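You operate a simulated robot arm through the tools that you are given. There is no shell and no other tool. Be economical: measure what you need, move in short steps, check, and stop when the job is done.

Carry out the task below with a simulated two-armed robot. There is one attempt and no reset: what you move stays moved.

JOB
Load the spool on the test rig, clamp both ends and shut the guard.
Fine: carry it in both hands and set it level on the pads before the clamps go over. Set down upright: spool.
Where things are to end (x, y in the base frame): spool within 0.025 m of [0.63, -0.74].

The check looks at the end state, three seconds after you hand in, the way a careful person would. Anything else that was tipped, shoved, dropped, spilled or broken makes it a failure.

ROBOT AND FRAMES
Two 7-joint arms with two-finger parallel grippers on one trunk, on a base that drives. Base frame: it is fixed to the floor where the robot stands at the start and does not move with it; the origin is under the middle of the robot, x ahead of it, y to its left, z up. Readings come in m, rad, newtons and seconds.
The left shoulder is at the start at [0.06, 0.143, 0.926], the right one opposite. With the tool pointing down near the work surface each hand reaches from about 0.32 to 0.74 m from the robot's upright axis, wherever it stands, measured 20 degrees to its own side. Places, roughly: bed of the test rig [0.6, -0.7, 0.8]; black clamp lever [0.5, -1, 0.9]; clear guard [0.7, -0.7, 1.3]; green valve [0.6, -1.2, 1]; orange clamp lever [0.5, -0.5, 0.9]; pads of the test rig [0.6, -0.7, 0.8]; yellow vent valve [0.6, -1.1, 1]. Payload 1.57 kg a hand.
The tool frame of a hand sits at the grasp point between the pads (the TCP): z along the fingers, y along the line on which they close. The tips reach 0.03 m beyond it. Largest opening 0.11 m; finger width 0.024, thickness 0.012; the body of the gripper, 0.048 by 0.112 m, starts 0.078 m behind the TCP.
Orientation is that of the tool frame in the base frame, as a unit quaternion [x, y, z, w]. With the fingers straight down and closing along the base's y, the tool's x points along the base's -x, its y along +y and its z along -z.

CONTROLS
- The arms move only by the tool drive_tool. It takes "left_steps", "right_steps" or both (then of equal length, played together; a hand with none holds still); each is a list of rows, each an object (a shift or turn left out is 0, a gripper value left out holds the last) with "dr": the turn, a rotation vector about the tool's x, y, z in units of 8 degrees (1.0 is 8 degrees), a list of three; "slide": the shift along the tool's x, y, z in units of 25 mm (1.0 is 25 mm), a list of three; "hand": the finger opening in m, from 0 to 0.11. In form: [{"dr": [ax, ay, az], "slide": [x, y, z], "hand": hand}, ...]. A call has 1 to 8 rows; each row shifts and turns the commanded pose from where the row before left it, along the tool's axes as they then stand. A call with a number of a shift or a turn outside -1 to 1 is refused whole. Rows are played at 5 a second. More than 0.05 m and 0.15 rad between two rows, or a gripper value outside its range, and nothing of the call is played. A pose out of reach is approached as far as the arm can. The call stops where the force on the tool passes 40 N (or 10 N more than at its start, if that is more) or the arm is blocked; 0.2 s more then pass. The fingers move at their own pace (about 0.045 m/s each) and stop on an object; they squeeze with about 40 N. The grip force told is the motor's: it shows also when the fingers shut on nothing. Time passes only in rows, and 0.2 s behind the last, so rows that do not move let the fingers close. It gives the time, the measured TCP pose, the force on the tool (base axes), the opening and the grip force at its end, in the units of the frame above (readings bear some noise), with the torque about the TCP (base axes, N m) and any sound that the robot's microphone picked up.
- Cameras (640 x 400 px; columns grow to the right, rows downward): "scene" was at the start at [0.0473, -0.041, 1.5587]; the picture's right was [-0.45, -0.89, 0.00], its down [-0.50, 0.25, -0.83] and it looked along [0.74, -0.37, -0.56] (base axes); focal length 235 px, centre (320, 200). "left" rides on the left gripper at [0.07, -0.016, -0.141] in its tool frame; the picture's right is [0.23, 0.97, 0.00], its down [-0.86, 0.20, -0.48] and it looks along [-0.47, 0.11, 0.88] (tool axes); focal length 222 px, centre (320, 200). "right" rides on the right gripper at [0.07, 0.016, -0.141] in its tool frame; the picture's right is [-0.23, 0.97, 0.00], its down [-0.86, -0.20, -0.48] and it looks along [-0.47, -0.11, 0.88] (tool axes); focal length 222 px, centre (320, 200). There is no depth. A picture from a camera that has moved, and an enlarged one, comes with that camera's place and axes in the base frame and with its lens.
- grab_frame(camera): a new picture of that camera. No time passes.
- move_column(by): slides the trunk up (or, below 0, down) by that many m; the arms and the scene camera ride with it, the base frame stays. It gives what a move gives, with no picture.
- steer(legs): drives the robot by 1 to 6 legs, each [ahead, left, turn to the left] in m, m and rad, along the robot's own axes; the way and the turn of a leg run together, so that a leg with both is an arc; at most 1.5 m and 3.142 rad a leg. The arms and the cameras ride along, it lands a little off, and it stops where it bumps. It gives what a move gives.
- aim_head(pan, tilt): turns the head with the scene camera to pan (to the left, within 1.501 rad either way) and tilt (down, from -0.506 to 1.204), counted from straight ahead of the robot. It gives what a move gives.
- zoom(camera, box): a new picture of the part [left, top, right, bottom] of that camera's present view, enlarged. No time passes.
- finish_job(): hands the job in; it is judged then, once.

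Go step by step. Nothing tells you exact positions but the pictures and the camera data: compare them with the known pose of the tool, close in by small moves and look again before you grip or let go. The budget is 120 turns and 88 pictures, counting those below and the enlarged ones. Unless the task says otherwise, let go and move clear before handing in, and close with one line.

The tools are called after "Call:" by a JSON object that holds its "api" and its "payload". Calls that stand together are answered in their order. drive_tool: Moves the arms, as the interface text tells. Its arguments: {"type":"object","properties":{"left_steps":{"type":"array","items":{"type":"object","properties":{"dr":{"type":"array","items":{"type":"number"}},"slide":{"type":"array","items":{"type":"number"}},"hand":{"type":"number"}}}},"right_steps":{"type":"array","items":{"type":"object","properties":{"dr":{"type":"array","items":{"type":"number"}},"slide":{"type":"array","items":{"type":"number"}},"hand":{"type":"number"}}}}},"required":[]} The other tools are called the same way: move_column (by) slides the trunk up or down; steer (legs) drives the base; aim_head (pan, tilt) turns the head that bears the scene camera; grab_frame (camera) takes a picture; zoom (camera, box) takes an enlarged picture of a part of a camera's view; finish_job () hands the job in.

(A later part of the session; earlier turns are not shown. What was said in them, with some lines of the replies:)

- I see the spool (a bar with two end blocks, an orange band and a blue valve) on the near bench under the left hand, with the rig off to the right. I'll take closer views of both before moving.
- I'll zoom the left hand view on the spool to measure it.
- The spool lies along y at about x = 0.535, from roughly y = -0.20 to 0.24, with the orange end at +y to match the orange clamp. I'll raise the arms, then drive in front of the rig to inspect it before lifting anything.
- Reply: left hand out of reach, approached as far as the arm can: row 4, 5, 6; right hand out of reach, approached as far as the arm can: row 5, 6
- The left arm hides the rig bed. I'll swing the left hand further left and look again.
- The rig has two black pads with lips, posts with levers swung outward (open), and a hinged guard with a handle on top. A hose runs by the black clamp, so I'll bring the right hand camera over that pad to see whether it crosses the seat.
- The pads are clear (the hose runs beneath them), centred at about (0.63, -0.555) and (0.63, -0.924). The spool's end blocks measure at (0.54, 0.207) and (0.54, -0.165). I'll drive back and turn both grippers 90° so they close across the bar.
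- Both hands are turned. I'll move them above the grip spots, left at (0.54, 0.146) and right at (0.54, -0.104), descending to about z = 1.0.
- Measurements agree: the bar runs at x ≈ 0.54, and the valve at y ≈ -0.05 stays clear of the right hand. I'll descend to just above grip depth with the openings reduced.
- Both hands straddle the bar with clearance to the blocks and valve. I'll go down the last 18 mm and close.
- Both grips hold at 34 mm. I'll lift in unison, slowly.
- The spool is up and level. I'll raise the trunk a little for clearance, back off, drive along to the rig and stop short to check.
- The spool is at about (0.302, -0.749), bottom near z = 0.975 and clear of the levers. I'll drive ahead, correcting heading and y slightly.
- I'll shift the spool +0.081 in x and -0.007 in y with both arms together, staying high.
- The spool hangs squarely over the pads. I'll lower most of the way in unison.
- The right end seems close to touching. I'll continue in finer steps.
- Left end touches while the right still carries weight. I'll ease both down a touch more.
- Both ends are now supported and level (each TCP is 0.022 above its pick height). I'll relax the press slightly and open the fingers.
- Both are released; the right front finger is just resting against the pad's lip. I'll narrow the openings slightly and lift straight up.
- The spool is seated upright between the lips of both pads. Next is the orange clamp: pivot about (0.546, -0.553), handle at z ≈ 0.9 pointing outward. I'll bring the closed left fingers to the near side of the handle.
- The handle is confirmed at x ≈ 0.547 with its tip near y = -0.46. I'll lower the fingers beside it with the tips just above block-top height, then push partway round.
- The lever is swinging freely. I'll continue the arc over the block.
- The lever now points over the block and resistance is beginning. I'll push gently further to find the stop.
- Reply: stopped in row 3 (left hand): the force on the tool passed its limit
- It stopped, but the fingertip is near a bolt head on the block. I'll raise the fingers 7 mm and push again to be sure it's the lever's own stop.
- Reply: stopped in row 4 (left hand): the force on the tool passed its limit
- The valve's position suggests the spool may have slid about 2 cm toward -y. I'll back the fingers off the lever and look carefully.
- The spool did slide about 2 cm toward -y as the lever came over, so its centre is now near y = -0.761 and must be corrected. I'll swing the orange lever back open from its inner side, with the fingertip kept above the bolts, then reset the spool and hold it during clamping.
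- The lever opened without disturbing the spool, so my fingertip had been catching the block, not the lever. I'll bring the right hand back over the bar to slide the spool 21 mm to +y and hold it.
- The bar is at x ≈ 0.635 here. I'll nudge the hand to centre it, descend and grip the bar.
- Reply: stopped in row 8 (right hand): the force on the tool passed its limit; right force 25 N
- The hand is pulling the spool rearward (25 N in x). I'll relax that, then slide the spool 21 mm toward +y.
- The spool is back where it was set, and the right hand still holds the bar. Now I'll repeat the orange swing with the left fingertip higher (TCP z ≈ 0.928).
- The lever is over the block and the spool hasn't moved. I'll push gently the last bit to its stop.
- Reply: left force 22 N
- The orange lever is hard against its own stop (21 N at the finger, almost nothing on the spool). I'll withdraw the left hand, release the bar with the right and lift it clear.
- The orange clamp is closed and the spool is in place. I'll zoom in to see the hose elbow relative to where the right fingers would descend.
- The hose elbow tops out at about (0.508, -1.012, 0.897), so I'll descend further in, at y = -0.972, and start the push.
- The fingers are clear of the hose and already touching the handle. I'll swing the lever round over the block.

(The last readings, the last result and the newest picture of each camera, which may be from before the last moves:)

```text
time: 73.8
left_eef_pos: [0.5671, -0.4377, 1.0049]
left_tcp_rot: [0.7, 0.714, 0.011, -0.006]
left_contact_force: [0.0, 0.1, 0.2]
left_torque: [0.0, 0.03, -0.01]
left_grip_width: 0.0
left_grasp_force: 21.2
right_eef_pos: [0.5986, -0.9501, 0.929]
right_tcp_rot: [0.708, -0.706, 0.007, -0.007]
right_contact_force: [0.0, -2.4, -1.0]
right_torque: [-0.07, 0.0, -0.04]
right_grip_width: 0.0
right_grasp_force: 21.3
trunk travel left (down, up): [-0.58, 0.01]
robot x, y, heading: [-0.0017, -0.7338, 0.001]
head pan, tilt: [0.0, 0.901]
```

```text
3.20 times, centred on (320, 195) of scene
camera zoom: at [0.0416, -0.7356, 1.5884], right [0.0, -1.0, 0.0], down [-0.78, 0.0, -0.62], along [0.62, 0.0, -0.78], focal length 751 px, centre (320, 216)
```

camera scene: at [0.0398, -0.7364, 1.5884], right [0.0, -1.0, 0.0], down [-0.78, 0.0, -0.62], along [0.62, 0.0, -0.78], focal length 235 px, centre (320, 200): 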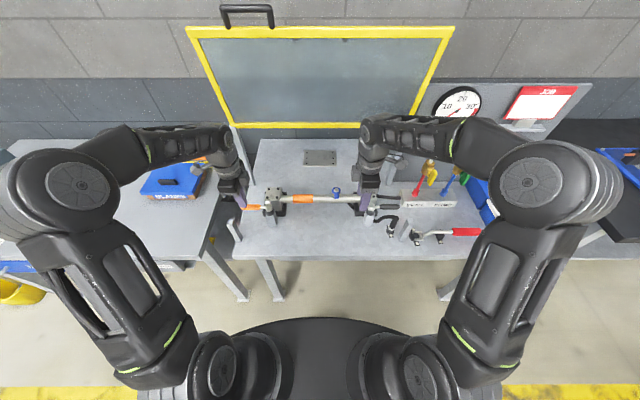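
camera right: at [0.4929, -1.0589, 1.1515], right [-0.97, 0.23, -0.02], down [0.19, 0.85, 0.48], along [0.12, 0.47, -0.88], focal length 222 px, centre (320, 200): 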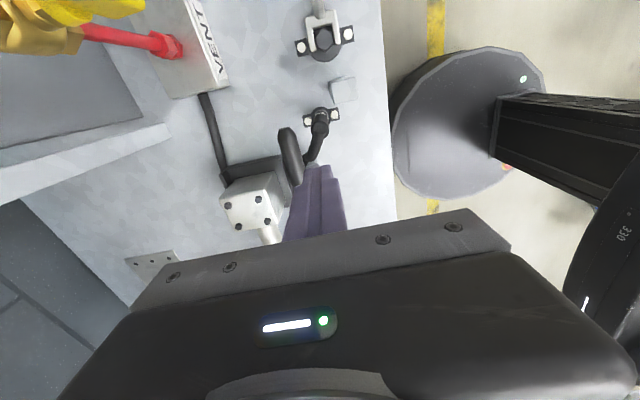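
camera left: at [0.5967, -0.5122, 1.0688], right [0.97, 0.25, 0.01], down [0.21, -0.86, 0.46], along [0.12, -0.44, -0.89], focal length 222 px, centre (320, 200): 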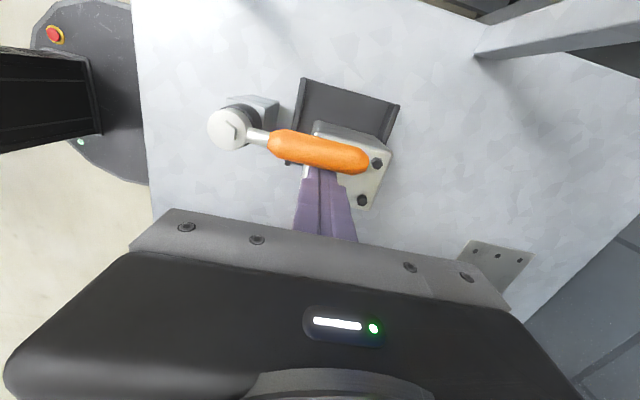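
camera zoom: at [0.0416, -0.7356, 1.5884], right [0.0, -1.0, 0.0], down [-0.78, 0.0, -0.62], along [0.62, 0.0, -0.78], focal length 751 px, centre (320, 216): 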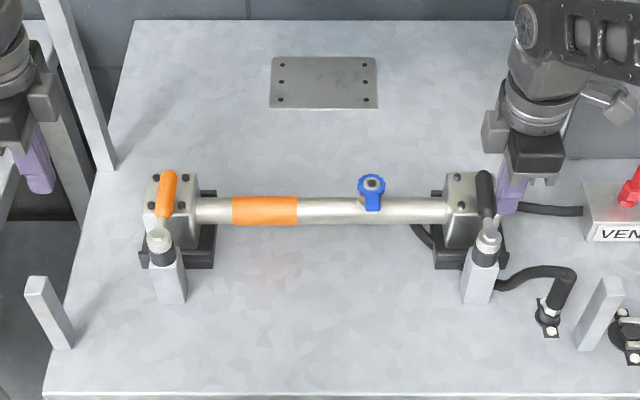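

Call:
{"api": "drive_tool", "payload": {"right_steps": [{"slide": [-0.2, 0, 0]}, {"slide": [-0.2, 0, 0]}, {"slide": [-0.1, 0, 0]}]}}

Call:
{"api": "drive_tool", "payload": {"right_steps": [{"slide": [0.4, 0, 0]}, {"slide": [0.4, 0, -0.3]}, {"slide": [0.4, 0, -0.9]}, {"slide": [0.3, 0, -0.9]}, {"slide": [0, 0.6, -0.9]}, {"slide": [0, 0.8, 0]}, {"slide": [0, 0.8, 0]}, {"slide": [0, 0.8, 0]}]}}

Call:
{"api": "aim_head", "payload": {"pan": 0, "tilt": 0.6}}

Call:
{"api": "grab_frame", "payload": {"camera": "scene"}}

Call:
{"api": "zoom", "payload": {"camera": "scene", "box": [220, 200, 420, 320]}}

```text
time: 74.6
left_eef_pos: [0.568, -0.4413, 1.004]
left_tcp_rot: [0.7, 0.714, 0.012, -0.008]
left_contact_force: [0.4, -0.5, -0.7]
left_torque: [0.0, -0.01, 0.0]
left_grip_width: 0.0
left_grasp_force: 21.7
right_eef_pos: [0.5991, -0.9454, 0.9295]
right_tcp_rot: [-0.705, 0.709, -0.008, 0.007]
right_contact_force: [7.2, -30.1, 1.7]
right_torque: [-0.5, 0.23, -0.11]
right_grip_width: 0.0001
right_grasp_force: 21.4
trunk travel left (down, up): [-0.58, 0.01]
robot x, y, heading: [-0.0033, -0.7362, 0.001]
head pan, tilt: [0.0, 0.901]
```

```text
time: 76.4
left_eef_pos: [0.5679, -0.4382, 1.0038]
left_tcp_rot: [0.699, 0.715, 0.011, -0.007]
left_contact_force: [0.1, -0.3, 0.1]
left_torque: [0.01, 0.0, -0.01]
left_grip_width: 0.0001
left_grasp_force: 20.9
right_eef_pos: [0.5224, -0.9742, 1.0049]
right_tcp_rot: [0.708, -0.707, 0.008, -0.007]
right_contact_force: [-0.5, -0.3, -0.1]
right_torque: [0.01, 0.01, 0.0]
right_grip_width: 0.0002
right_grasp_force: 21.1
trunk travel left (down, up): [-0.58, 0.01]
robot x, y, heading: [-0.003, -0.7322, -0.002]
head pan, tilt: [0.0, 0.901]
```

```text
time: 77.2
left_eef_pos: [0.5679, -0.4384, 1.0039]
left_tcp_rot: [0.7, 0.714, 0.012, -0.007]
left_contact_force: [0.8, 0.0, -0.6]
left_torque: [-0.02, -0.04, 0.01]
left_grip_width: 0.0001
left_grasp_force: 20.3
right_eef_pos: [0.5224, -0.9743, 1.0049]
right_tcp_rot: [0.708, -0.706, 0.007, -0.007]
right_contact_force: [-0.5, -0.4, 0.0]
right_torque: [0.0, 0.02, -0.01]
right_grip_width: 0.0
right_grasp_force: 21.1
trunk travel left (down, up): [-0.58, 0.01]
robot x, y, heading: [-0.0064, -0.7339, 0.002]
head pan, tilt: [0.0, 0.6]
```

```text
29 pictures are left
camera scene: at [0.0541, -0.7354, 1.6131], right [0.0, -1.0, 0.0], down [-0.57, 0.0, -0.82], along [0.82, 0.0, -0.57], focal length 235 px, centre (320, 200)
```

scene: 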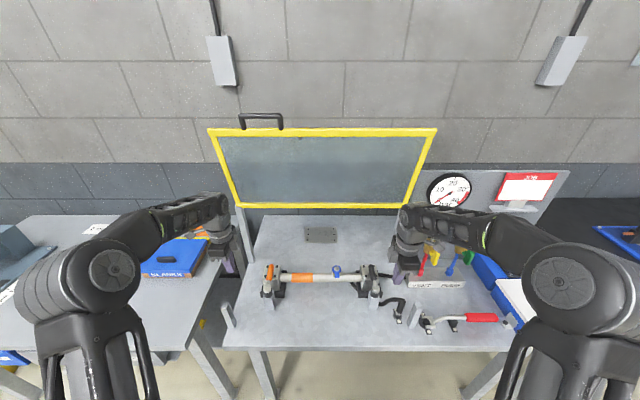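

```text
3.20 times, centred on (320, 260) of scene
camera zoom: at [0.0541, -0.7354, 1.6131], right [0.0, -1.0, 0.0], down [-0.57, 0.0, -0.82], along [0.82, 0.0, -0.57], focal length 751 px, centre (320, 8)
```

zoom: 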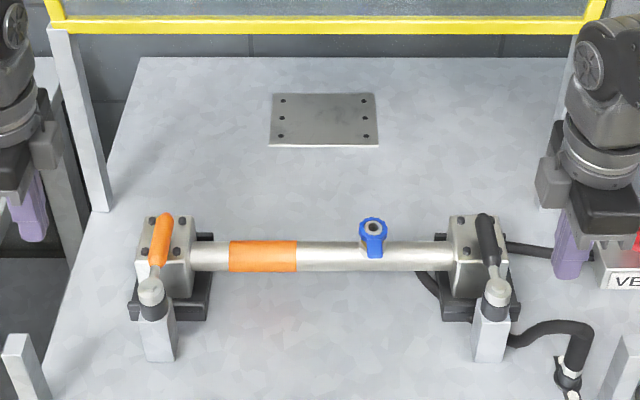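

Both clamps are over their blocks, against their stops, and the spool hasn't moved. The guard hinges at about (0.77, z 1.09), with its handle bar near (0.686, -0.575, 1.446). I'll retreat the right hand out of the guard's path and bring the left hand back to turn it to point forward.

Call:
{"api": "drive_tool", "payload": {"left_steps": [{"slide": [-0.9, -0.8, -0.2]}, {"slide": [-0.9, -0.8, -0.2]}, {"slide": [-0.9, -0.8, -0.2]}, {"slide": [-0.9, -0.8, -0.2]}, {"slide": [-0.9, -0.8, -0.2]}, {"slide": [-0.9, -0.8, -0.2]}], "right_steps": [{"slide": [0, 1, 0]}, {"slide": [0, 1, 0]}, {"slide": [0, 1, 0]}, {"slide": [0.5, 1, 0]}, {"slide": [0.5, 1, 0]}, {"slide": [0.5, 1, 0]}]}}

Call:
{"api": "drive_tool", "payload": {"left_steps": [{"dr": [-1, 0, 0]}, {"dr": [-1, 0, 0]}, {"dr": [-1, 0, 0]}, {"dr": [-1, 0, 0]}, {"dr": [-1, 0, 0]}, {"dr": [-1, 0, 0]}], "right_steps": [{"slide": [0.5, 1, 0]}, {"slide": [0.5, 1, 0]}, {"slide": [0.5, 1, 0]}, {"slide": [0.5, 1, 0]}, {}, {}]}}

Call:
{"api": "drive_tool", "payload": {"left_steps": [{"dr": [-1, 0, 0]}, {"dr": [-1, 0, 0]}, {"dr": [-1, 0, 0]}, {"dr": [-1, 0, 0]}, {"dr": [-1, 0, 0]}, {"dr": [-0.25, 0, 0]}]}}

```text
time: 78.6
left_eef_pos: [0.4477, -0.5764, 1.0287]
left_tcp_rot: [0.7, 0.714, 0.012, -0.006]
left_contact_force: [0.3, 0.2, 0.1]
left_torque: [0.0, 0.02, 0.0]
left_grip_width: 0.0
left_grasp_force: 20.9
right_eef_pos: [0.3724, -1.0116, 1.0021]
right_tcp_rot: [0.708, -0.706, 0.006, -0.008]
right_contact_force: [-1.2, 0.0, -0.4]
right_torque: [-0.01, 0.0, -0.01]
right_grip_width: 0.0
right_grasp_force: 21.2
trunk travel left (down, up): [-0.58, 0.01]
robot x, y, heading: [0.0006, -0.7352, 0.002]
head pan, tilt: [0.0, 0.6]
```

```text
time: 80.0
left_eef_pos: [0.4787, -0.5823, 1.037]
left_tcp_rot: [0.642, 0.648, 0.3, 0.279]
left_contact_force: [1.1, 1.2, 0.2]
left_torque: [-0.03, 0.04, 0.0]
left_grip_width: 0.0002
left_grasp_force: 20.6
left hand out of reach, approached as far as the arm can: row 6
right_eef_pos: [0.2717, -1.0621, 0.9994]
right_tcp_rot: [0.708, -0.707, 0.007, -0.007]
right_contact_force: [0.1, 0.2, -0.3]
right_torque: [-0.03, 0.0, 0.0]
right_grip_width: 0.0001
right_grasp_force: 21.4
trunk travel left (down, up): [-0.58, 0.01]
robot x, y, heading: [-0.0029, -0.7349, 0.0]
head pan, tilt: [0.0, 0.6]
```

```text
time: 81.4
left_eef_pos: [0.5309, -0.5981, 1.0141]
left_tcp_rot: [0.52, 0.53, 0.486, 0.462]
left_contact_force: [-0.2, -0.2, -0.7]
left_torque: [0.02, 0.0, 0.0]
left_grip_width: 0.0
left_grasp_force: 21.3
left hand out of reach, approached as far as the arm can: row 1, 2, 3, 4, 5, 6
right_eef_pos: [0.2714, -1.0625, 1.0]
right_tcp_rot: [0.708, -0.706, 0.007, -0.007]
right_contact_force: [0.0, 0.1, -0.2]
right_torque: [0.01, 0.01, 0.04]
right_grip_width: 0.0
right_grasp_force: 21.5
trunk travel left (down, up): [-0.58, 0.01]
robot x, y, heading: [0.0003, -0.7331, 0.003]
head pan, tilt: [0.0, 0.6]
```

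The left tool now points forward, closing vertically. I'll raise it in front of the guard handle, watching reach.

Call:
{"api": "drive_tool", "payload": {"left_steps": [{"slide": [0, 1, 0.3], "hand": 0.06}, {"slide": [0, 1, 0.3]}, {"slide": [0, 1, 0.3]}, {"slide": [0, 1, 0.3]}, {"slide": [0, 1, 0.3]}, {"slide": [0, 1, 0.3]}, {"slide": [0, 1, 0]}, {"slide": [0, 1, 0]}]}}

Call:
{"api": "grab_frame", "payload": {"camera": "scene"}}

```text
time: 83.2
left_eef_pos: [0.5964, -0.5955, 1.2088]
left_tcp_rot: [0.52, 0.53, 0.486, 0.461]
left_contact_force: [-0.6, 0.7, 0.0]
left_torque: [-0.02, 0.04, -0.02]
left_grip_width: 0.0596
left_grasp_force: 0.1
right_eef_pos: [0.2708, -1.063, 1.0008]
right_tcp_rot: [0.708, -0.706, 0.007, -0.007]
right_contact_force: [-0.9, 1.0, 0.2]
right_torque: [-0.02, 0.0, -0.04]
right_grip_width: 0.0
right_grasp_force: 21.4
trunk travel left (down, up): [-0.58, 0.01]
robot x, y, heading: [-0.0025, -0.7325, -0.001]
head pan, tilt: [0.0, 0.6]
```

```text
27 pictures are left
camera scene: at [0.0538, -0.7354, 1.6132], right [0.0, -1.0, 0.0], down [-0.56, 0.0, -0.83], along [0.83, 0.0, -0.56], focal length 235 px, centre (320, 200)
```

scene: 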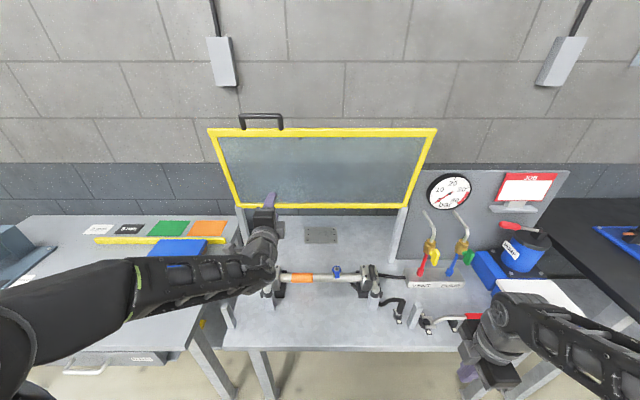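

Call:
{"api": "drive_tool", "payload": {"left_steps": [{"slide": [0.1, 1, -0.1]}, {"slide": [0.1, 1, -0.1]}, {"slide": [0.1, 1, -0.1]}, {"slide": [0.1, 1, -0.1]}, {"slide": [0.1, 1, -0.1]}, {"slide": [0.1, 1, -0.1]}, {"slide": [0.1, 1, -0.1]}, {"slide": [0.1, 1, -0.1]}]}}

Call:
{"api": "grab_frame", "payload": {"camera": "left"}}

Call:
{"api": "zoom", "payload": {"camera": "scene", "box": [190, 80, 350, 180]}}

```text
time: 85.0
left_eef_pos: [0.5958, -0.5849, 1.4103]
left_tcp_rot: [0.521, 0.529, 0.486, 0.461]
left_contact_force: [-0.2, 0.3, -0.2]
left_torque: [-0.03, 0.01, 0.0]
left_grip_width: 0.06
left_grasp_force: 0.0
right_eef_pos: [0.2715, -1.0623, 0.9983]
right_tcp_rot: [0.708, -0.706, 0.007, -0.006]
right_contact_force: [0.4, 0.5, 0.2]
right_torque: [0.0, -0.04, 0.04]
right_grip_width: 0.0
right_grasp_force: 22.0
trunk travel left (down, up): [-0.58, 0.01]
robot x, y, heading: [-0.0017, -0.73, -0.0]
head pan, tilt: [0.0, 0.6]
```

```text
26 pictures are left
camera left: at [0.4521, -0.5194, 1.408], right [0.09, 0.21, 0.97], down [-0.43, -0.87, 0.23], along [0.9, -0.44, 0.01], focal length 222 px, centre (320, 200)
```

left: 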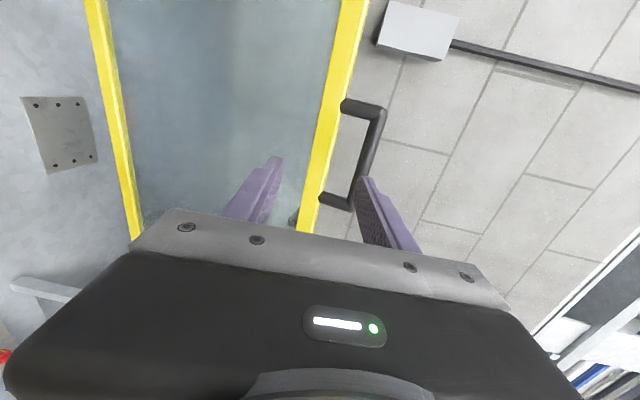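

```text
4.00 times, centred on (270, 130) of scene
camera zoom: at [0.0539, -0.7356, 1.6132], right [0.0, -1.0, 0.0], down [-0.56, 0.0, -0.83], along [0.83, 0.0, -0.56], focal length 939 px, centre (520, 480)
```

zoom: 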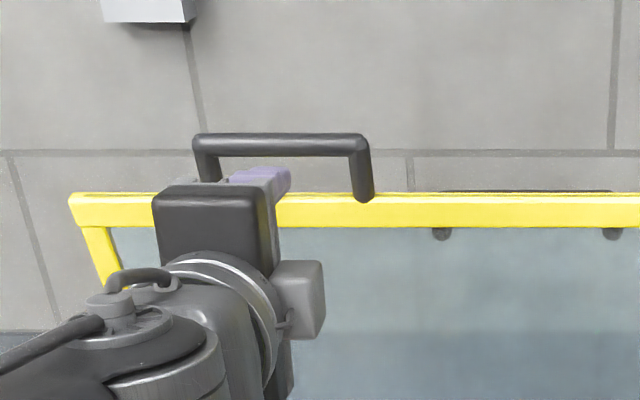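

The handle bar is at about (0.70, -0.577, 1.451). I'll rise to its height with a narrow opening and slide forward so the bar sits between the fingers.

Call:
{"api": "drive_tool", "payload": {"left_steps": [{"slide": [0.1, 1, 0], "hand": 0.038}, {"slide": [0.1, 1, 0]}, {"slide": [0, 0, 0]}]}}

Call:
{"api": "zoom", "payload": {"camera": "scene", "box": [190, 80, 350, 180]}}

Call:
{"api": "grab_frame", "payload": {"camera": "left"}}

```text
time: 85.8
left_eef_pos: [0.6013, -0.5813, 1.4611]
left_tcp_rot: [0.521, 0.529, 0.486, 0.461]
left_contact_force: [0.2, -0.3, -0.6]
left_torque: [0.0, -0.01, 0.03]
left_grip_width: 0.0382
left_grasp_force: 0.1
right_eef_pos: [0.2709, -1.0614, 0.9994]
right_tcp_rot: [0.707, -0.707, 0.006, -0.007]
right_contact_force: [-0.1, 0.1, -0.6]
right_torque: [0.0, 0.01, -0.01]
right_grip_width: 0.0
right_grasp_force: 21.6
trunk travel left (down, up): [-0.58, 0.01]
robot x, y, heading: [-0.0014, -0.7367, 0.003]
head pan, tilt: [0.0, 0.6]
```

```text
4.00 times, centred on (270, 130) of scene
camera zoom: at [0.0541, -0.7355, 1.6132], right [0.0, -1.0, 0.0], down [-0.56, 0.0, -0.83], along [0.83, 0.0, -0.56], focal length 939 px, centre (520, 480)
```

zoom: 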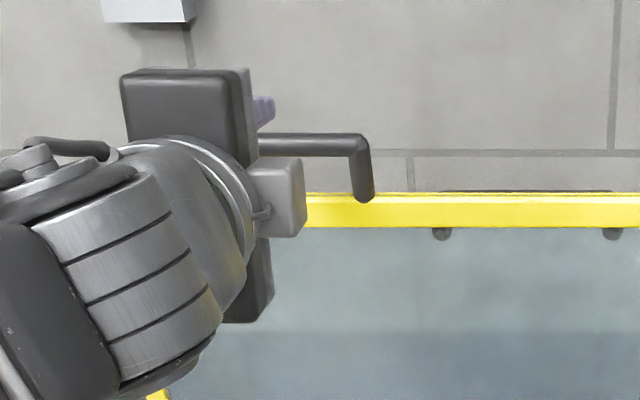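

```text
23 pictures are left
camera left: at [0.4572, -0.515, 1.4584], right [0.09, 0.21, 0.97], down [-0.43, -0.87, 0.23], along [0.9, -0.44, 0.01], focal length 222 px, centre (320, 200)
```

left: 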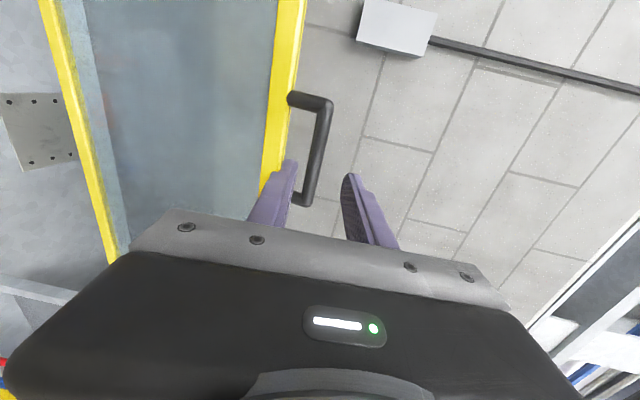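

The projected finger path meets the bar's centre. I'll slide forward to capture it.

Call:
{"api": "drive_tool", "payload": {"left_steps": [{"slide": [0, -0.08, 0.9]}, {"slide": [0, -0.08, 0.9]}, {"slide": [0, 0, 0.9]}, {"slide": [0, 0, 0.9]}, {"slide": [0, 0, 0.3]}]}}

Call:
{"api": "grab_frame", "payload": {"camera": "left"}}

```text
time: 87.0
left_eef_pos: [0.6955, -0.5765, 1.4449]
left_tcp_rot: [0.521, 0.529, 0.486, 0.462]
left_contact_force: [-4.7, -1.3, 1.0]
left_torque: [-0.14, 0.18, -0.06]
left_grip_width: 0.037
left_grasp_force: 0.0
right_eef_pos: [0.2706, -1.0627, 0.9995]
right_tcp_rot: [0.707, -0.707, 0.006, -0.007]
right_contact_force: [0.0, -0.2, 0.4]
right_torque: [-0.03, -0.01, -0.02]
right_grip_width: 0.0
right_grasp_force: 21.6
trunk travel left (down, up): [-0.58, 0.01]
robot x, y, heading: [-0.0007, -0.7371, 0.002]
head pan, tilt: [0.0, 0.6]
```

```text
22 pictures are left
camera left: at [0.5509, -0.5132, 1.4435], right [0.09, 0.21, 0.97], down [-0.43, -0.87, 0.23], along [0.9, -0.44, 0.01], focal length 222 px, centre (320, 200)
```

left: 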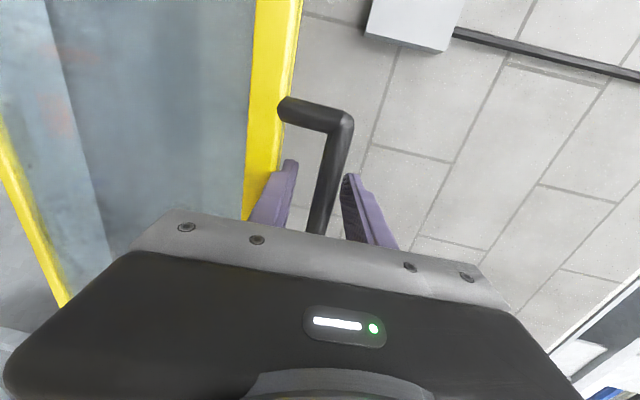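

The bar is between the fingers. I'll back off slightly so the tips won't foul the frame as it turns, then close on the bar.

Call:
{"api": "drive_tool", "payload": {"left_steps": [{"slide": [0, 0.1, -0.35]}, {"hand": 0.0}, {"hand": 0.0}, {"hand": 0.0}, {}]}}

Call:
{"api": "grab_frame", "payload": {"camera": "left"}}

```text
time: 88.2
left_eef_pos: [0.6886, -0.5765, 1.4491]
left_tcp_rot: [0.52, 0.53, 0.485, 0.461]
left_contact_force: [0.0, -0.5, 1.6]
left_torque: [-0.72, 0.01, 0.27]
left_grip_width: 0.0151
left_grasp_force: 31.0
right_eef_pos: [0.2719, -1.0618, 0.9993]
right_tcp_rot: [0.708, -0.706, 0.007, -0.007]
right_contact_force: [0.0, 0.0, 0.2]
right_torque: [0.02, -0.02, -0.04]
right_grip_width: 0.0
right_grasp_force: 21.7
trunk travel left (down, up): [-0.58, 0.01]
robot x, y, heading: [-0.0006, -0.7373, 0.004]
head pan, tilt: [0.0, 0.6]
```

```text
21 pictures are left
camera left: at [0.5443, -0.5122, 1.4464], right [0.09, 0.21, 0.97], down [-0.43, -0.87, 0.23], along [0.9, -0.44, 0.01], focal length 222 px, centre (320, 200)
```

left: 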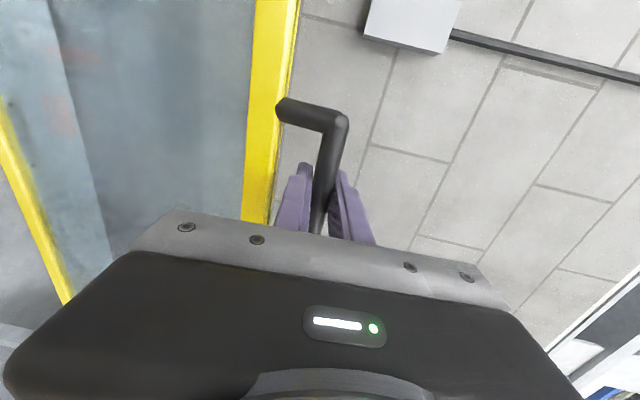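

The bar is held (15 mm). I'll pull it along the guard's arc about the hinge, a few degrees first, and check the forces.

Call:
{"api": "drive_tool", "payload": {"left_steps": [{"slide": [0.025, -0.25, -0.72], "dr": [0.15, 0, 0]}, {"slide": [0.025, -0.31, -0.7], "dr": [0.15, 0, 0]}, {"slide": [0.025, -0.35, -0.67], "dr": [0.15, 0, 0]}, {"slide": [0.025, -0.4, -0.65], "dr": [0.15, 0, 0]}]}}

Call:
{"api": "zoom", "payload": {"camera": "scene", "box": [180, 80, 460, 255]}}

```text
time: 89.2
left_eef_pos: [0.6142, -0.5759, 1.4255]
left_tcp_rot: [0.539, 0.549, 0.464, 0.44]
left_contact_force: [-5.0, -2.3, 10.3]
left_torque: [-0.8, 0.01, -0.58]
left_grip_width: 0.015
left_grasp_force: 31.2
right_eef_pos: [0.2707, -1.0619, 1.0009]
right_tcp_rot: [0.708, -0.706, 0.007, -0.008]
right_contact_force: [-0.7, -0.5, 0.3]
right_torque: [0.0, -0.01, 0.01]
right_grip_width: 0.0001
right_grasp_force: 21.5
trunk travel left (down, up): [-0.58, 0.01]
robot x, y, heading: [-0.0011, -0.7349, 0.002]
head pan, tilt: [0.0, 0.6]
```

```text
2.29 times, centred on (320, 168) of scene
camera zoom: at [0.0519, -0.7361, 1.6133], right [0.0, -1.0, 0.0], down [-0.56, 0.0, -0.83], along [0.83, 0.0, -0.56], focal length 536 px, centre (320, 274)
```

zoom: 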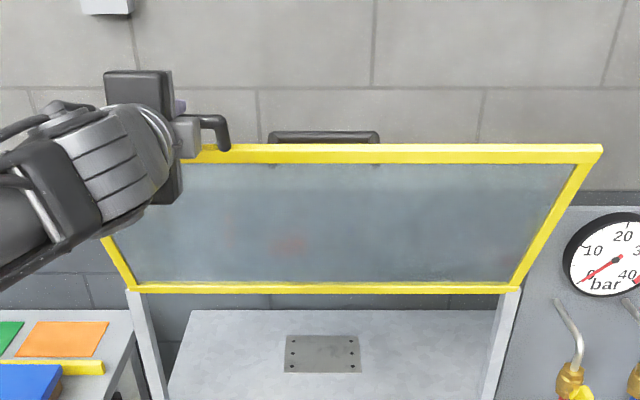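

The guard moves freely with small forces, mostly pushing slightly outward. I'll continue the arc with a small radius correction.

Call:
{"api": "drive_tool", "payload": {"left_steps": [{"slide": [0.03, -0.51, -0.89], "dr": [0.25, 0, 0]}, {"slide": [0.02, -0.69, -0.76], "dr": [0.25, 0, 0]}, {"slide": [0.02, -0.77, -0.68], "dr": [0.25, 0, 0]}, {"slide": [0.02, -0.84, -0.6], "dr": [0.25, 0, 0]}]}}

```text
time: 90.1
left_eef_pos: [0.5486, -0.5773, 1.3864]
left_tcp_rot: [0.561, 0.575, 0.429, 0.412]
left_contact_force: [51.7, -10.6, -13.4]
left_torque: [-0.21, -14.81, 4.78]
left_grip_width: 0.0143
left_grasp_force: 30.7
right_eef_pos: [0.2791, -1.0642, 0.9967]
right_tcp_rot: [-0.707, 0.707, -0.003, 0.004]
right_contact_force: [0.5, 0.4, 0.6]
right_torque: [-0.02, 0.01, 0.01]
right_grip_width: 0.0
right_grasp_force: 21.1
trunk travel left (down, up): [-0.58, 0.01]
robot x, y, heading: [-0.0013, -0.734, 0.004]
head pan, tilt: [0.0, 0.6]
stopped in row 4 (left hand): the force on the tool passed its limit (the readings are from after the stop); the commanded pose is now the measured one
```

A strong force (52 N) stopped the pull. I'll look to see what's touching.

Call:
{"api": "grab_frame", "payload": {"camera": "scene"}}

Call:
{"api": "grab_frame", "payload": {"camera": "left"}}

```text
19 pictures are left
camera scene: at [0.0652, -0.7374, 1.6126], right [0.0, -1.0, 0.0], down [-0.57, 0.0, -0.82], along [0.82, 0.0, -0.57], focal length 235 px, centre (320, 200)
```

scene: 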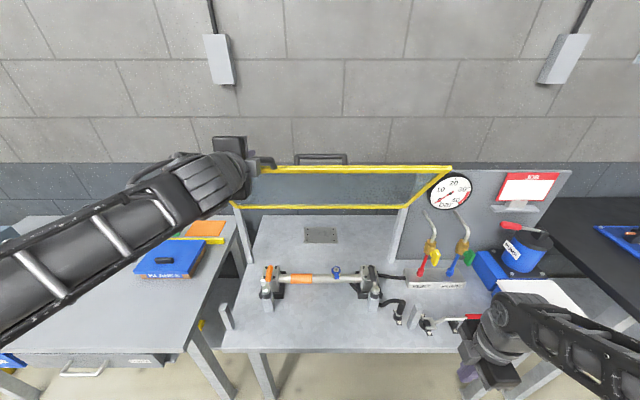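

```text
18 pictures are left
camera left: at [0.4059, -0.5113, 1.412], right [0.28, 0.23, 0.93], down [-0.37, -0.87, 0.32], along [0.89, -0.44, -0.16], focal length 222 px, centre (320, 200)
```

left: 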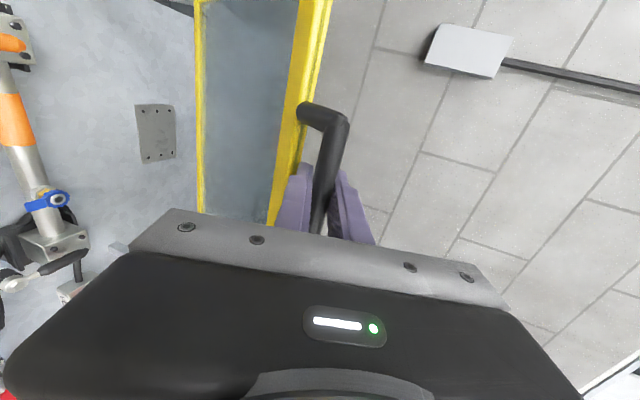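

Nothing else touches, so the fingertips are probably jammed between bar and frame as the angle changes. I'll loosen slightly, still enclosing the bar, and withdraw 10 mm so less fingertip projects past it.

Call:
{"api": "drive_tool", "payload": {"left_steps": [{"hand": 0.024}, {"hand": 0.024}, {"slide": [0, 0, -0.2]}, {"slide": [0, 0, -0.2]}, {}]}}

Call:
{"api": "grab_frame", "payload": {"camera": "left"}}

```text
time: 91.0
left_eef_pos: [0.546, -0.5762, 1.3885]
left_tcp_rot: [0.562, 0.572, 0.43, 0.414]
left_contact_force: [42.1, -1.3, -3.2]
left_torque: [-0.93, -9.55, 0.95]
left_grip_width: 0.0209
left_grasp_force: 0.1
right_eef_pos: [0.2787, -1.0639, 0.9975]
right_tcp_rot: [0.707, -0.707, 0.004, -0.006]
right_contact_force: [1.0, 0.7, -0.3]
right_torque: [-0.01, -0.01, -0.01]
right_grip_width: 0.0001
right_grasp_force: 21.4
trunk travel left (down, up): [-0.58, 0.01]
robot x, y, heading: [0.0006, -0.7378, -0.002]
head pan, tilt: [0.0, 0.6]
stopped in row 4 (left hand): the force on the tool passed its limit (the readings are from after the stop); the commanded pose is now the measured one
```

```text
17 pictures are left
camera left: at [0.4051, -0.5107, 1.4134], right [0.27, 0.23, 0.93], down [-0.38, -0.87, 0.32], along [0.88, -0.44, -0.15], focal length 222 px, centre (320, 200)
```

left: 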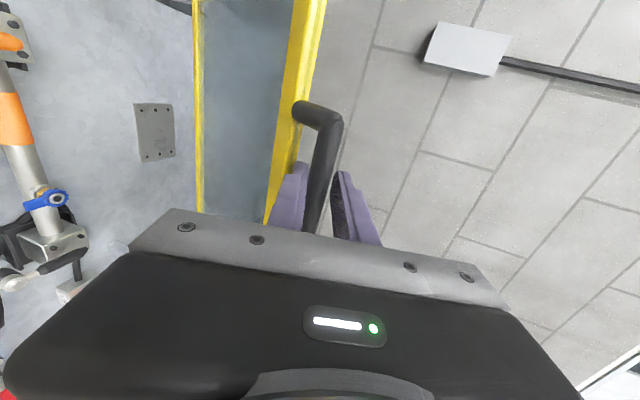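

The lower finger is wedged between bar and frame because the tool turned against the panel. I'll pitch the tool back up to free it.

Call:
{"api": "drive_tool", "payload": {"left_steps": [{"slide": [0, 0, 0.15], "dr": [-0.4, 0, 0]}, {"slide": [0, 0, 0.1], "dr": [-0.5, 0, 0]}, {"dr": [-0.5, 0, 0]}, {"dr": [-0.5, 0, 0]}]}}

```text
time: 92.0
left_eef_pos: [0.5405, -0.574, 1.3889]
left_tcp_rot: [0.501, 0.511, 0.503, 0.484]
left_contact_force: [-1.7, 0.3, -2.7]
left_torque: [-0.02, 0.02, 0.04]
left_grip_width: 0.0266
left_grasp_force: 1.7
right_eef_pos: [0.272, -1.0624, 0.9993]
right_tcp_rot: [0.707, -0.707, 0.007, -0.007]
right_contact_force: [0.1, -0.8, -0.4]
right_torque: [0.01, -0.01, 0.01]
right_grip_width: 0.0003
right_grasp_force: 21.2
trunk travel left (down, up): [-0.58, 0.01]
robot x, y, heading: [-0.0049, -0.7375, 0.001]
head pan, tilt: [0.0, 0.6]
```

It's free. I'll withdraw straight back off the bar slowly and see whether the guard holds its angle.

Call:
{"api": "drive_tool", "payload": {"left_steps": [{"slide": [0, 0, -0.4]}, {"slide": [0, 0, -0.4]}, {"slide": [0, 0, -0.4]}, {"slide": [0, 0, -0.5]}, {"slide": [0, 0, -0.5]}]}}

Call:
{"api": "grab_frame", "payload": {"camera": "scene"}}

Call:
{"api": "grab_frame", "payload": {"camera": "left"}}

```text
time: 93.2
left_eef_pos: [0.4853, -0.576, 1.3947]
left_tcp_rot: [0.499, 0.51, 0.504, 0.486]
left_contact_force: [-0.6, -0.1, -0.6]
left_torque: [-0.04, 0.03, 0.0]
left_grip_width: 0.0241
left_grasp_force: 0.1
right_eef_pos: [0.2709, -1.0622, 1.0003]
right_tcp_rot: [-0.707, 0.707, -0.007, 0.007]
right_contact_force: [-0.5, -0.2, 0.3]
right_torque: [0.02, 0.02, 0.02]
right_grip_width: 0.0001
right_grasp_force: 21.3
trunk travel left (down, up): [-0.58, 0.01]
robot x, y, heading: [-0.0007, -0.7333, 0.003]
head pan, tilt: [0.0, 0.6]
```

```text
16 pictures are left
camera scene: at [0.0529, -0.7359, 1.6136], right [0.0, -1.0, 0.0], down [-0.56, 0.0, -0.83], along [0.83, 0.0, -0.56], focal length 235 px, centre (320, 200)
```

scene: 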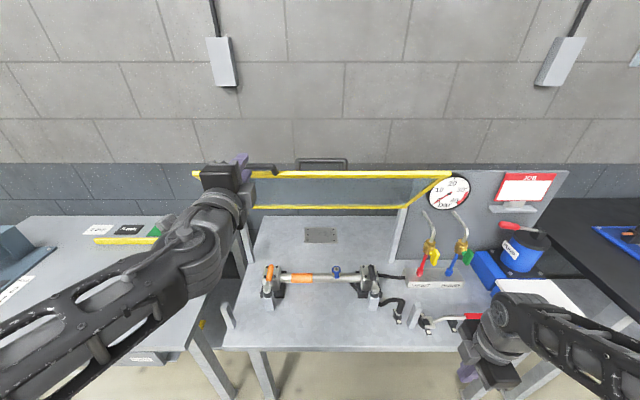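

```text
15 pictures are left
camera left: at [0.3405, -0.5101, 1.38], right [0.01, 0.22, 0.98], down [-0.45, -0.87, 0.2], along [0.89, -0.44, 0.09], focal length 222 px, centre (320, 200)
```

left: 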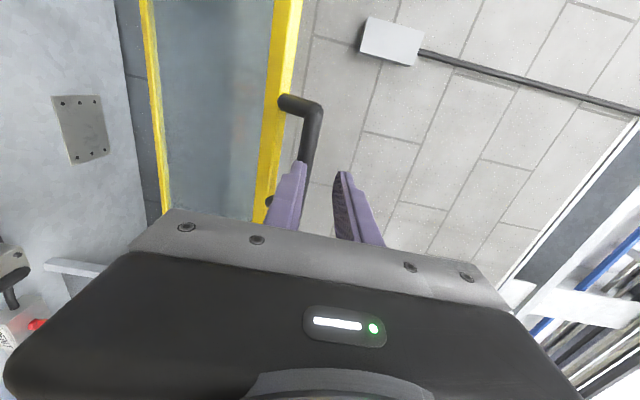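

The guard holds where it was left (friction hinge), so it can simply be pushed down from above. I'll back the base 0.14 m for arm room and place the closed fingers just above the handle bar.

Call:
{"api": "steer", "payload": {"legs": [[-0.14, 0, 0]]}}

Call:
{"api": "drive_tool", "payload": {"left_steps": [{"slide": [0, 0.6, 0.9], "hand": 0}, {"slide": [0, 0.6, 0.9]}, {"slide": [0, 0.3, 0.9]}, {"slide": [0, 0, 0.9]}, {"slide": [0, 0, 0.9]}, {"slide": [0, 0, 0.9]}, {"slide": [0, 0, 0.9]}]}}

```text
time: 94.5
left_eef_pos: [0.3477, -0.5751, 1.3912]
left_tcp_rot: [0.5, 0.512, 0.504, 0.484]
left_contact_force: [-1.1, 0.2, 0.0]
left_torque: [-0.03, 0.02, 0.02]
left_grip_width: 0.0241
left_grasp_force: 0.0
right_eef_pos: [0.1333, -1.0616, 1.0012]
right_tcp_rot: [0.708, -0.706, 0.007, -0.008]
right_contact_force: [-1.0, -0.2, 0.3]
right_torque: [-0.01, -0.02, -0.02]
right_grip_width: 0.0
right_grasp_force: 21.0
trunk travel left (down, up): [-0.58, 0.01]
robot x, y, heading: [-0.1399, -0.7321, 0.004]
head pan, tilt: [0.0, 0.6]
```

```text
time: 96.1
left_eef_pos: [0.5084, -0.5705, 1.424]
left_tcp_rot: [0.5, 0.513, 0.503, 0.483]
left_contact_force: [0.5, -0.8, -0.2]
left_torque: [0.02, -0.01, -0.02]
left_grip_width: 0.0
left_grasp_force: 22.0
right_eef_pos: [0.1358, -1.0619, 0.9996]
right_tcp_rot: [0.708, -0.706, 0.007, -0.007]
right_contact_force: [-0.2, 0.4, 0.3]
right_torque: [0.0, -0.01, 0.0]
right_grip_width: 0.0
right_grasp_force: 21.5
trunk travel left (down, up): [-0.58, 0.01]
robot x, y, heading: [-0.1409, -0.7366, 0.004]
head pan, tilt: [0.0, 0.6]
```

Call:
{"api": "drive_tool", "payload": {"left_steps": [{"slide": [0, 0, 0.8]}, {"slide": [0, 0, 0.8]}, {"slide": [0, -0.4, 0]}]}}

Call:
{"api": "grab_frame", "payload": {"camera": "left"}}

```text
time: 96.9
left_eef_pos: [0.5441, -0.5666, 1.4144]
left_tcp_rot: [0.501, 0.512, 0.503, 0.484]
left_contact_force: [-0.7, 0.4, 0.3]
left_torque: [-0.02, -0.01, -0.04]
left_grip_width: 0.0001
left_grasp_force: 20.7
right_eef_pos: [0.1359, -1.0624, 1.0005]
right_tcp_rot: [0.708, -0.707, 0.007, -0.007]
right_contact_force: [-0.7, 1.0, 0.1]
right_torque: [0.03, 0.0, -0.06]
right_grip_width: 0.0
right_grasp_force: 21.3
trunk travel left (down, up): [-0.58, 0.01]
robot x, y, heading: [-0.1372, -0.734, 0.004]
head pan, tilt: [0.0, 0.6]
```

```text
14 pictures are left
camera left: at [0.4004, -0.5033, 1.4007], right [0.02, 0.22, 0.98], down [-0.45, -0.87, 0.2], along [0.9, -0.44, 0.08], focal length 222 px, centre (320, 200)
```

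left: 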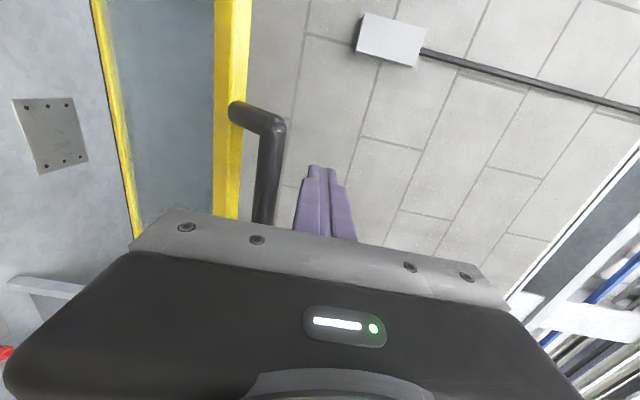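

The closed fingers sit right over the bar. I'll press down and follow the arc.

Call:
{"api": "drive_tool", "payload": {"left_steps": [{"slide": [0, -0.9, 0]}, {"slide": [0, -0.72, -0.66]}, {"slide": [0, -0.72, -0.66]}, {"slide": [0, -0.78, -0.63]}, {"slide": [0, -0.78, -0.63]}]}}

Call:
{"api": "grab_frame", "payload": {"camera": "scene"}}

```text
time: 98.1
left_eef_pos: [0.4792, -0.5682, 1.3168]
left_tcp_rot: [0.5, 0.513, 0.503, 0.483]
left_contact_force: [-0.1, -1.5, -0.2]
left_torque: [0.02, -0.03, 0.03]
left_grip_width: 0.0001
left_grasp_force: 21.4
right_eef_pos: [0.1349, -1.0611, 0.9989]
right_tcp_rot: [0.708, -0.706, 0.007, -0.006]
right_contact_force: [-1.7, 0.2, -0.5]
right_torque: [0.0, -0.02, 0.02]
right_grip_width: 0.0
right_grasp_force: 21.4
trunk travel left (down, up): [-0.58, 0.01]
robot x, y, heading: [-0.1376, -0.7357, 0.007]
head pan, tilt: [0.0, 0.6]
```

```text
13 pictures are left
camera scene: at [-0.083, -0.7358, 1.6132], right [0.0, -1.0, 0.0], down [-0.56, 0.0, -0.83], along [0.83, 0.0, -0.56], focal length 235 px, centre (320, 200)
```

scene: 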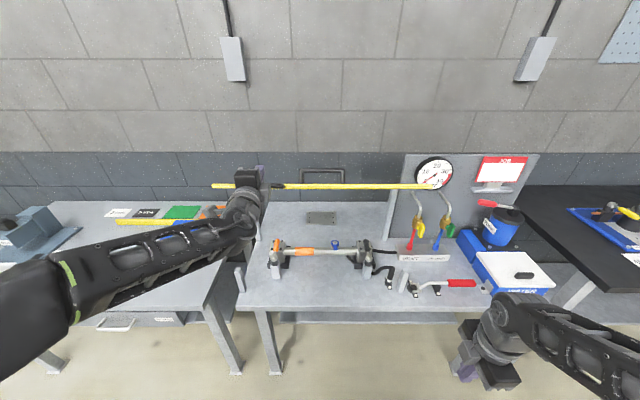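

The guard is coming down (now about 30° above horizontal). I'll continue following the arc.

Call:
{"api": "drive_tool", "payload": {"left_steps": [{"slide": [0, -0.9, -0.45]}, {"slide": [0, -0.9, -0.45]}, {"slide": [0, -0.94, -0.4]}, {"slide": [0, -0.94, -0.4]}, {"slide": [0, -0.97, -0.26]}, {"slide": [0, -0.97, -0.26]}]}}

Call:
{"api": "grab_frame", "payload": {"camera": "scene"}}

```text
time: 99.5
left_eef_pos: [0.4213, -0.5675, 1.1789]
left_tcp_rot: [0.501, 0.513, 0.503, 0.483]
left_contact_force: [0.0, -0.3, 1.0]
left_torque: [-0.02, -0.07, 0.01]
left_grip_width: 0.0
left_grasp_force: 20.7
right_eef_pos: [0.136, -1.0609, 1.0001]
right_tcp_rot: [0.708, -0.706, 0.006, -0.007]
right_contact_force: [-0.6, 0.7, 0.8]
right_torque: [-0.01, -0.01, -0.02]
right_grip_width: 0.0
right_grasp_force: 21.3
trunk travel left (down, up): [-0.58, 0.01]
robot x, y, heading: [-0.1396, -0.7331, 0.001]
head pan, tilt: [0.0, 0.6]
```

```text
12 pictures are left
camera scene: at [-0.0825, -0.7359, 1.6132], right [0.0, -1.0, 0.0], down [-0.57, 0.0, -0.82], along [0.82, 0.0, -0.57], focal length 235 px, centre (320, 200)
```

scene: 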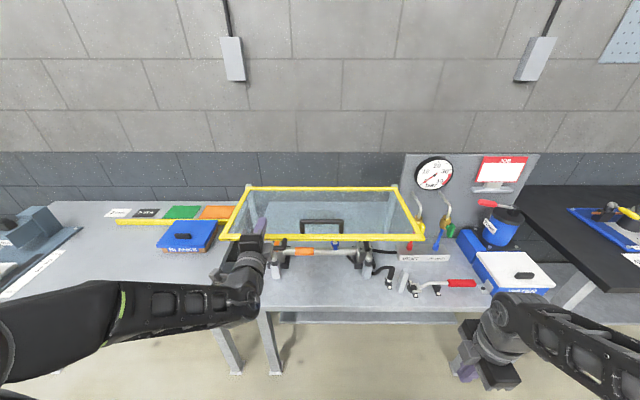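

Call:
{"api": "drive_tool", "payload": {"left_steps": [{"slide": [0, -0.98, -0.15]}, {"slide": [0, -0.98, -0.1]}, {"slide": [0, -0.98, 0]}, {"slide": [0, -0.98, 0]}, {"slide": [0, -0.95, 0.15]}, {"slide": [0, -0.95, 0.15]}]}}

Call:
{"api": "grab_frame", "payload": {"camera": "scene"}}

```text
time: 100.9
left_eef_pos: [0.4198, -0.5778, 1.1457]
left_tcp_rot: [0.499, 0.516, 0.503, 0.482]
left_contact_force: [-0.1, 0.1, 0.2]
left_torque: [-0.02, -0.01, -0.03]
left_grip_width: 0.0
left_grasp_force: 21.5
left hand out of reach, approached as far as the arm can: row 1, 2, 3, 4, 5, 6
right_eef_pos: [0.1347, -1.0613, 0.9996]
right_tcp_rot: [0.709, -0.706, 0.008, -0.006]
right_contact_force: [-0.3, 0.8, 0.6]
right_torque: [-0.01, 0.02, -0.03]
right_grip_width: 0.0
right_grasp_force: 21.4
trunk travel left (down, up): [-0.58, 0.01]
robot x, y, heading: [-0.1353, -0.736, 0.003]
head pan, tilt: [0.0, 0.6]
```

```text
11 pictures are left
camera scene: at [-0.0829, -0.7354, 1.6132], right [0.0, -1.0, 0.0], down [-0.56, 0.0, -0.83], along [0.83, 0.0, -0.56], focal length 235 px, centre (320, 200)
```

scene: 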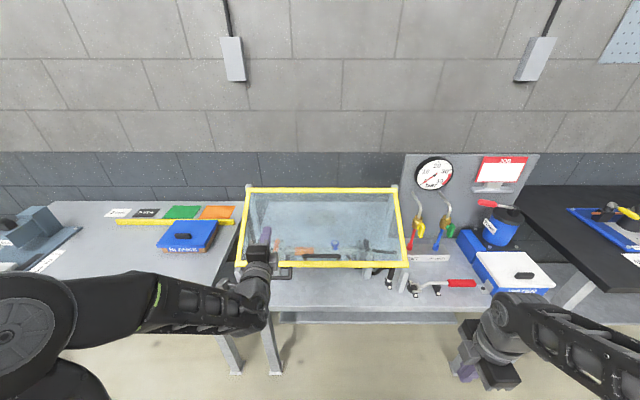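

The guard has settled down on its own ahead of the fingers. I'll take the left hand back and up, then check closely whether it rests on the front posts.

Call:
{"api": "drive_tool", "payload": {"left_steps": [{"slide": [0, 0.5, -0.8]}, {"slide": [0, 0.5, -0.8]}, {"slide": [0, 0, -0.8]}, {"slide": [0, 0, -0.8]}]}}

Call:
{"api": "zoom", "payload": {"camera": "scene", "box": [220, 170, 440, 310]}}

```text
time: 101.9
left_eef_pos: [0.4021, -0.5972, 1.1785]
left_tcp_rot: [0.5, 0.513, 0.503, 0.484]
left_contact_force: [-0.7, 0.5, 0.0]
left_torque: [-0.05, -0.01, -0.03]
left_grip_width: 0.0
left_grasp_force: 21.6
left hand out of reach, approached as far as the arm can: row 1, 2, 3, 4
right_eef_pos: [0.1361, -1.0628, 1.0002]
right_tcp_rot: [0.708, -0.706, 0.007, -0.006]
right_contact_force: [-0.2, 0.4, -0.1]
right_torque: [0.0, 0.02, 0.06]
right_grip_width: 0.0
right_grasp_force: 21.1
trunk travel left (down, up): [-0.58, 0.01]
robot x, y, heading: [-0.1412, -0.738, 0.004]
head pan, tilt: [0.0, 0.6]
```

```text
2.86 times, centred on (330, 240) of scene
camera zoom: at [-0.0828, -0.7358, 1.6132], right [0.0, -1.0, 0.0], down [-0.56, 0.0, -0.83], along [0.83, 0.0, -0.56], focal length 670 px, centre (291, 86)
```

zoom: 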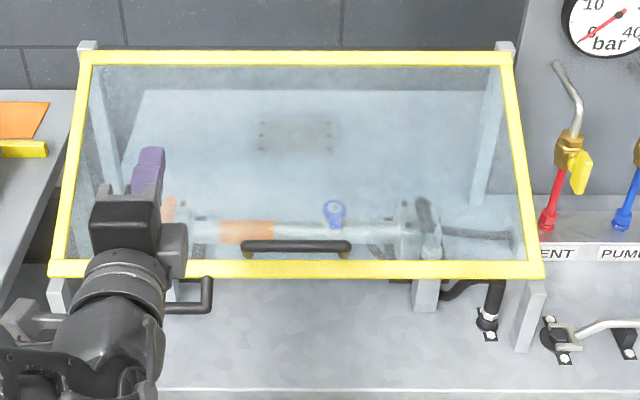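

The frame appears to sit on both front posts, with the clamped spool beneath. I'll back the robot off to clear the hand and take a final look.

Call:
{"api": "steer", "payload": {"legs": [[-0.25, 0, 0]]}}

Call:
{"api": "drive_tool", "payload": {"left_steps": [{"slide": [1, 0, 0]}, {"slide": [1, 0, 0]}, {"slide": [1, 0, 0]}, {"slide": [1, 0, 0]}, {"slide": [1, 0, 0]}, {"slide": [1, 0, 0]}]}}

Call:
{"api": "zoom", "payload": {"camera": "scene", "box": [220, 150, 420, 280]}}

```text
time: 103.7
left_eef_pos: [0.1476, -0.5991, 1.1787]
left_tcp_rot: [0.5, 0.512, 0.504, 0.484]
left_contact_force: [-0.2, -0.7, 0.0]
left_torque: [-0.01, 0.01, 0.01]
left_grip_width: 0.0
left_grasp_force: 21.3
right_eef_pos: [-0.1181, -1.0645, 0.9994]
right_tcp_rot: [0.708, -0.706, 0.007, -0.007]
right_contact_force: [-0.5, 0.4, -0.6]
right_torque: [-0.04, 0.02, -0.01]
right_grip_width: 0.0002
right_grasp_force: 20.8
trunk travel left (down, up): [-0.58, 0.01]
robot x, y, heading: [-0.3916, -0.7335, 0.001]
head pan, tilt: [0.0, 0.6]
```

```text
time: 105.1
left_eef_pos: [0.1548, -0.5571, 1.1844]
left_tcp_rot: [0.5, 0.515, 0.503, 0.482]
left_contact_force: [-0.8, -0.1, -1.0]
left_torque: [0.03, 0.02, 0.04]
left_grip_width: 0.0
left_grasp_force: 21.1
left hand out of reach, approached as far as the arm can: row 1, 2, 3, 4, 5, 6
right_eef_pos: [-0.1177, -1.0639, 0.9987]
right_tcp_rot: [0.708, -0.706, 0.006, -0.006]
right_contact_force: [0.7, -0.1, 0.7]
right_torque: [0.0, -0.03, -0.03]
right_grip_width: 0.0
right_grasp_force: 21.4
trunk travel left (down, up): [-0.58, 0.01]
robot x, y, heading: [-0.3891, -0.7372, 0.007]
head pan, tilt: [0.0, 0.6]
```

```text
3.08 times, centred on (320, 215) of scene
camera zoom: at [-0.3361, -0.737, 1.6132], right [0.0, -1.0, 0.0], down [-0.56, 0.0, -0.83], along [0.83, 0.0, -0.56], focal length 722 px, centre (320, 154)
```

zoom: 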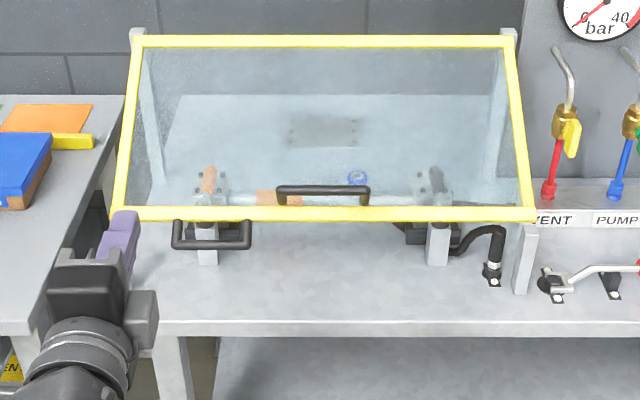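

The guard rests on its front posts, both levers lie over the spool's end blocks, and the spool sits on the pads near (0.63, -0.74). The hands are clear, so I'm handing in.

Call:
{"api": "finish_job", "payload": {}}

```text
The job is handed in.
```

The spool is on the pads at about (0.63, -0.74), both clamps are over its end blocks and the guard is shut. On the first try at the orange clamp my fingertip slid the spool about 2 cm. I opened that clamp, slid the spool back into place and clamped it again without further movement.
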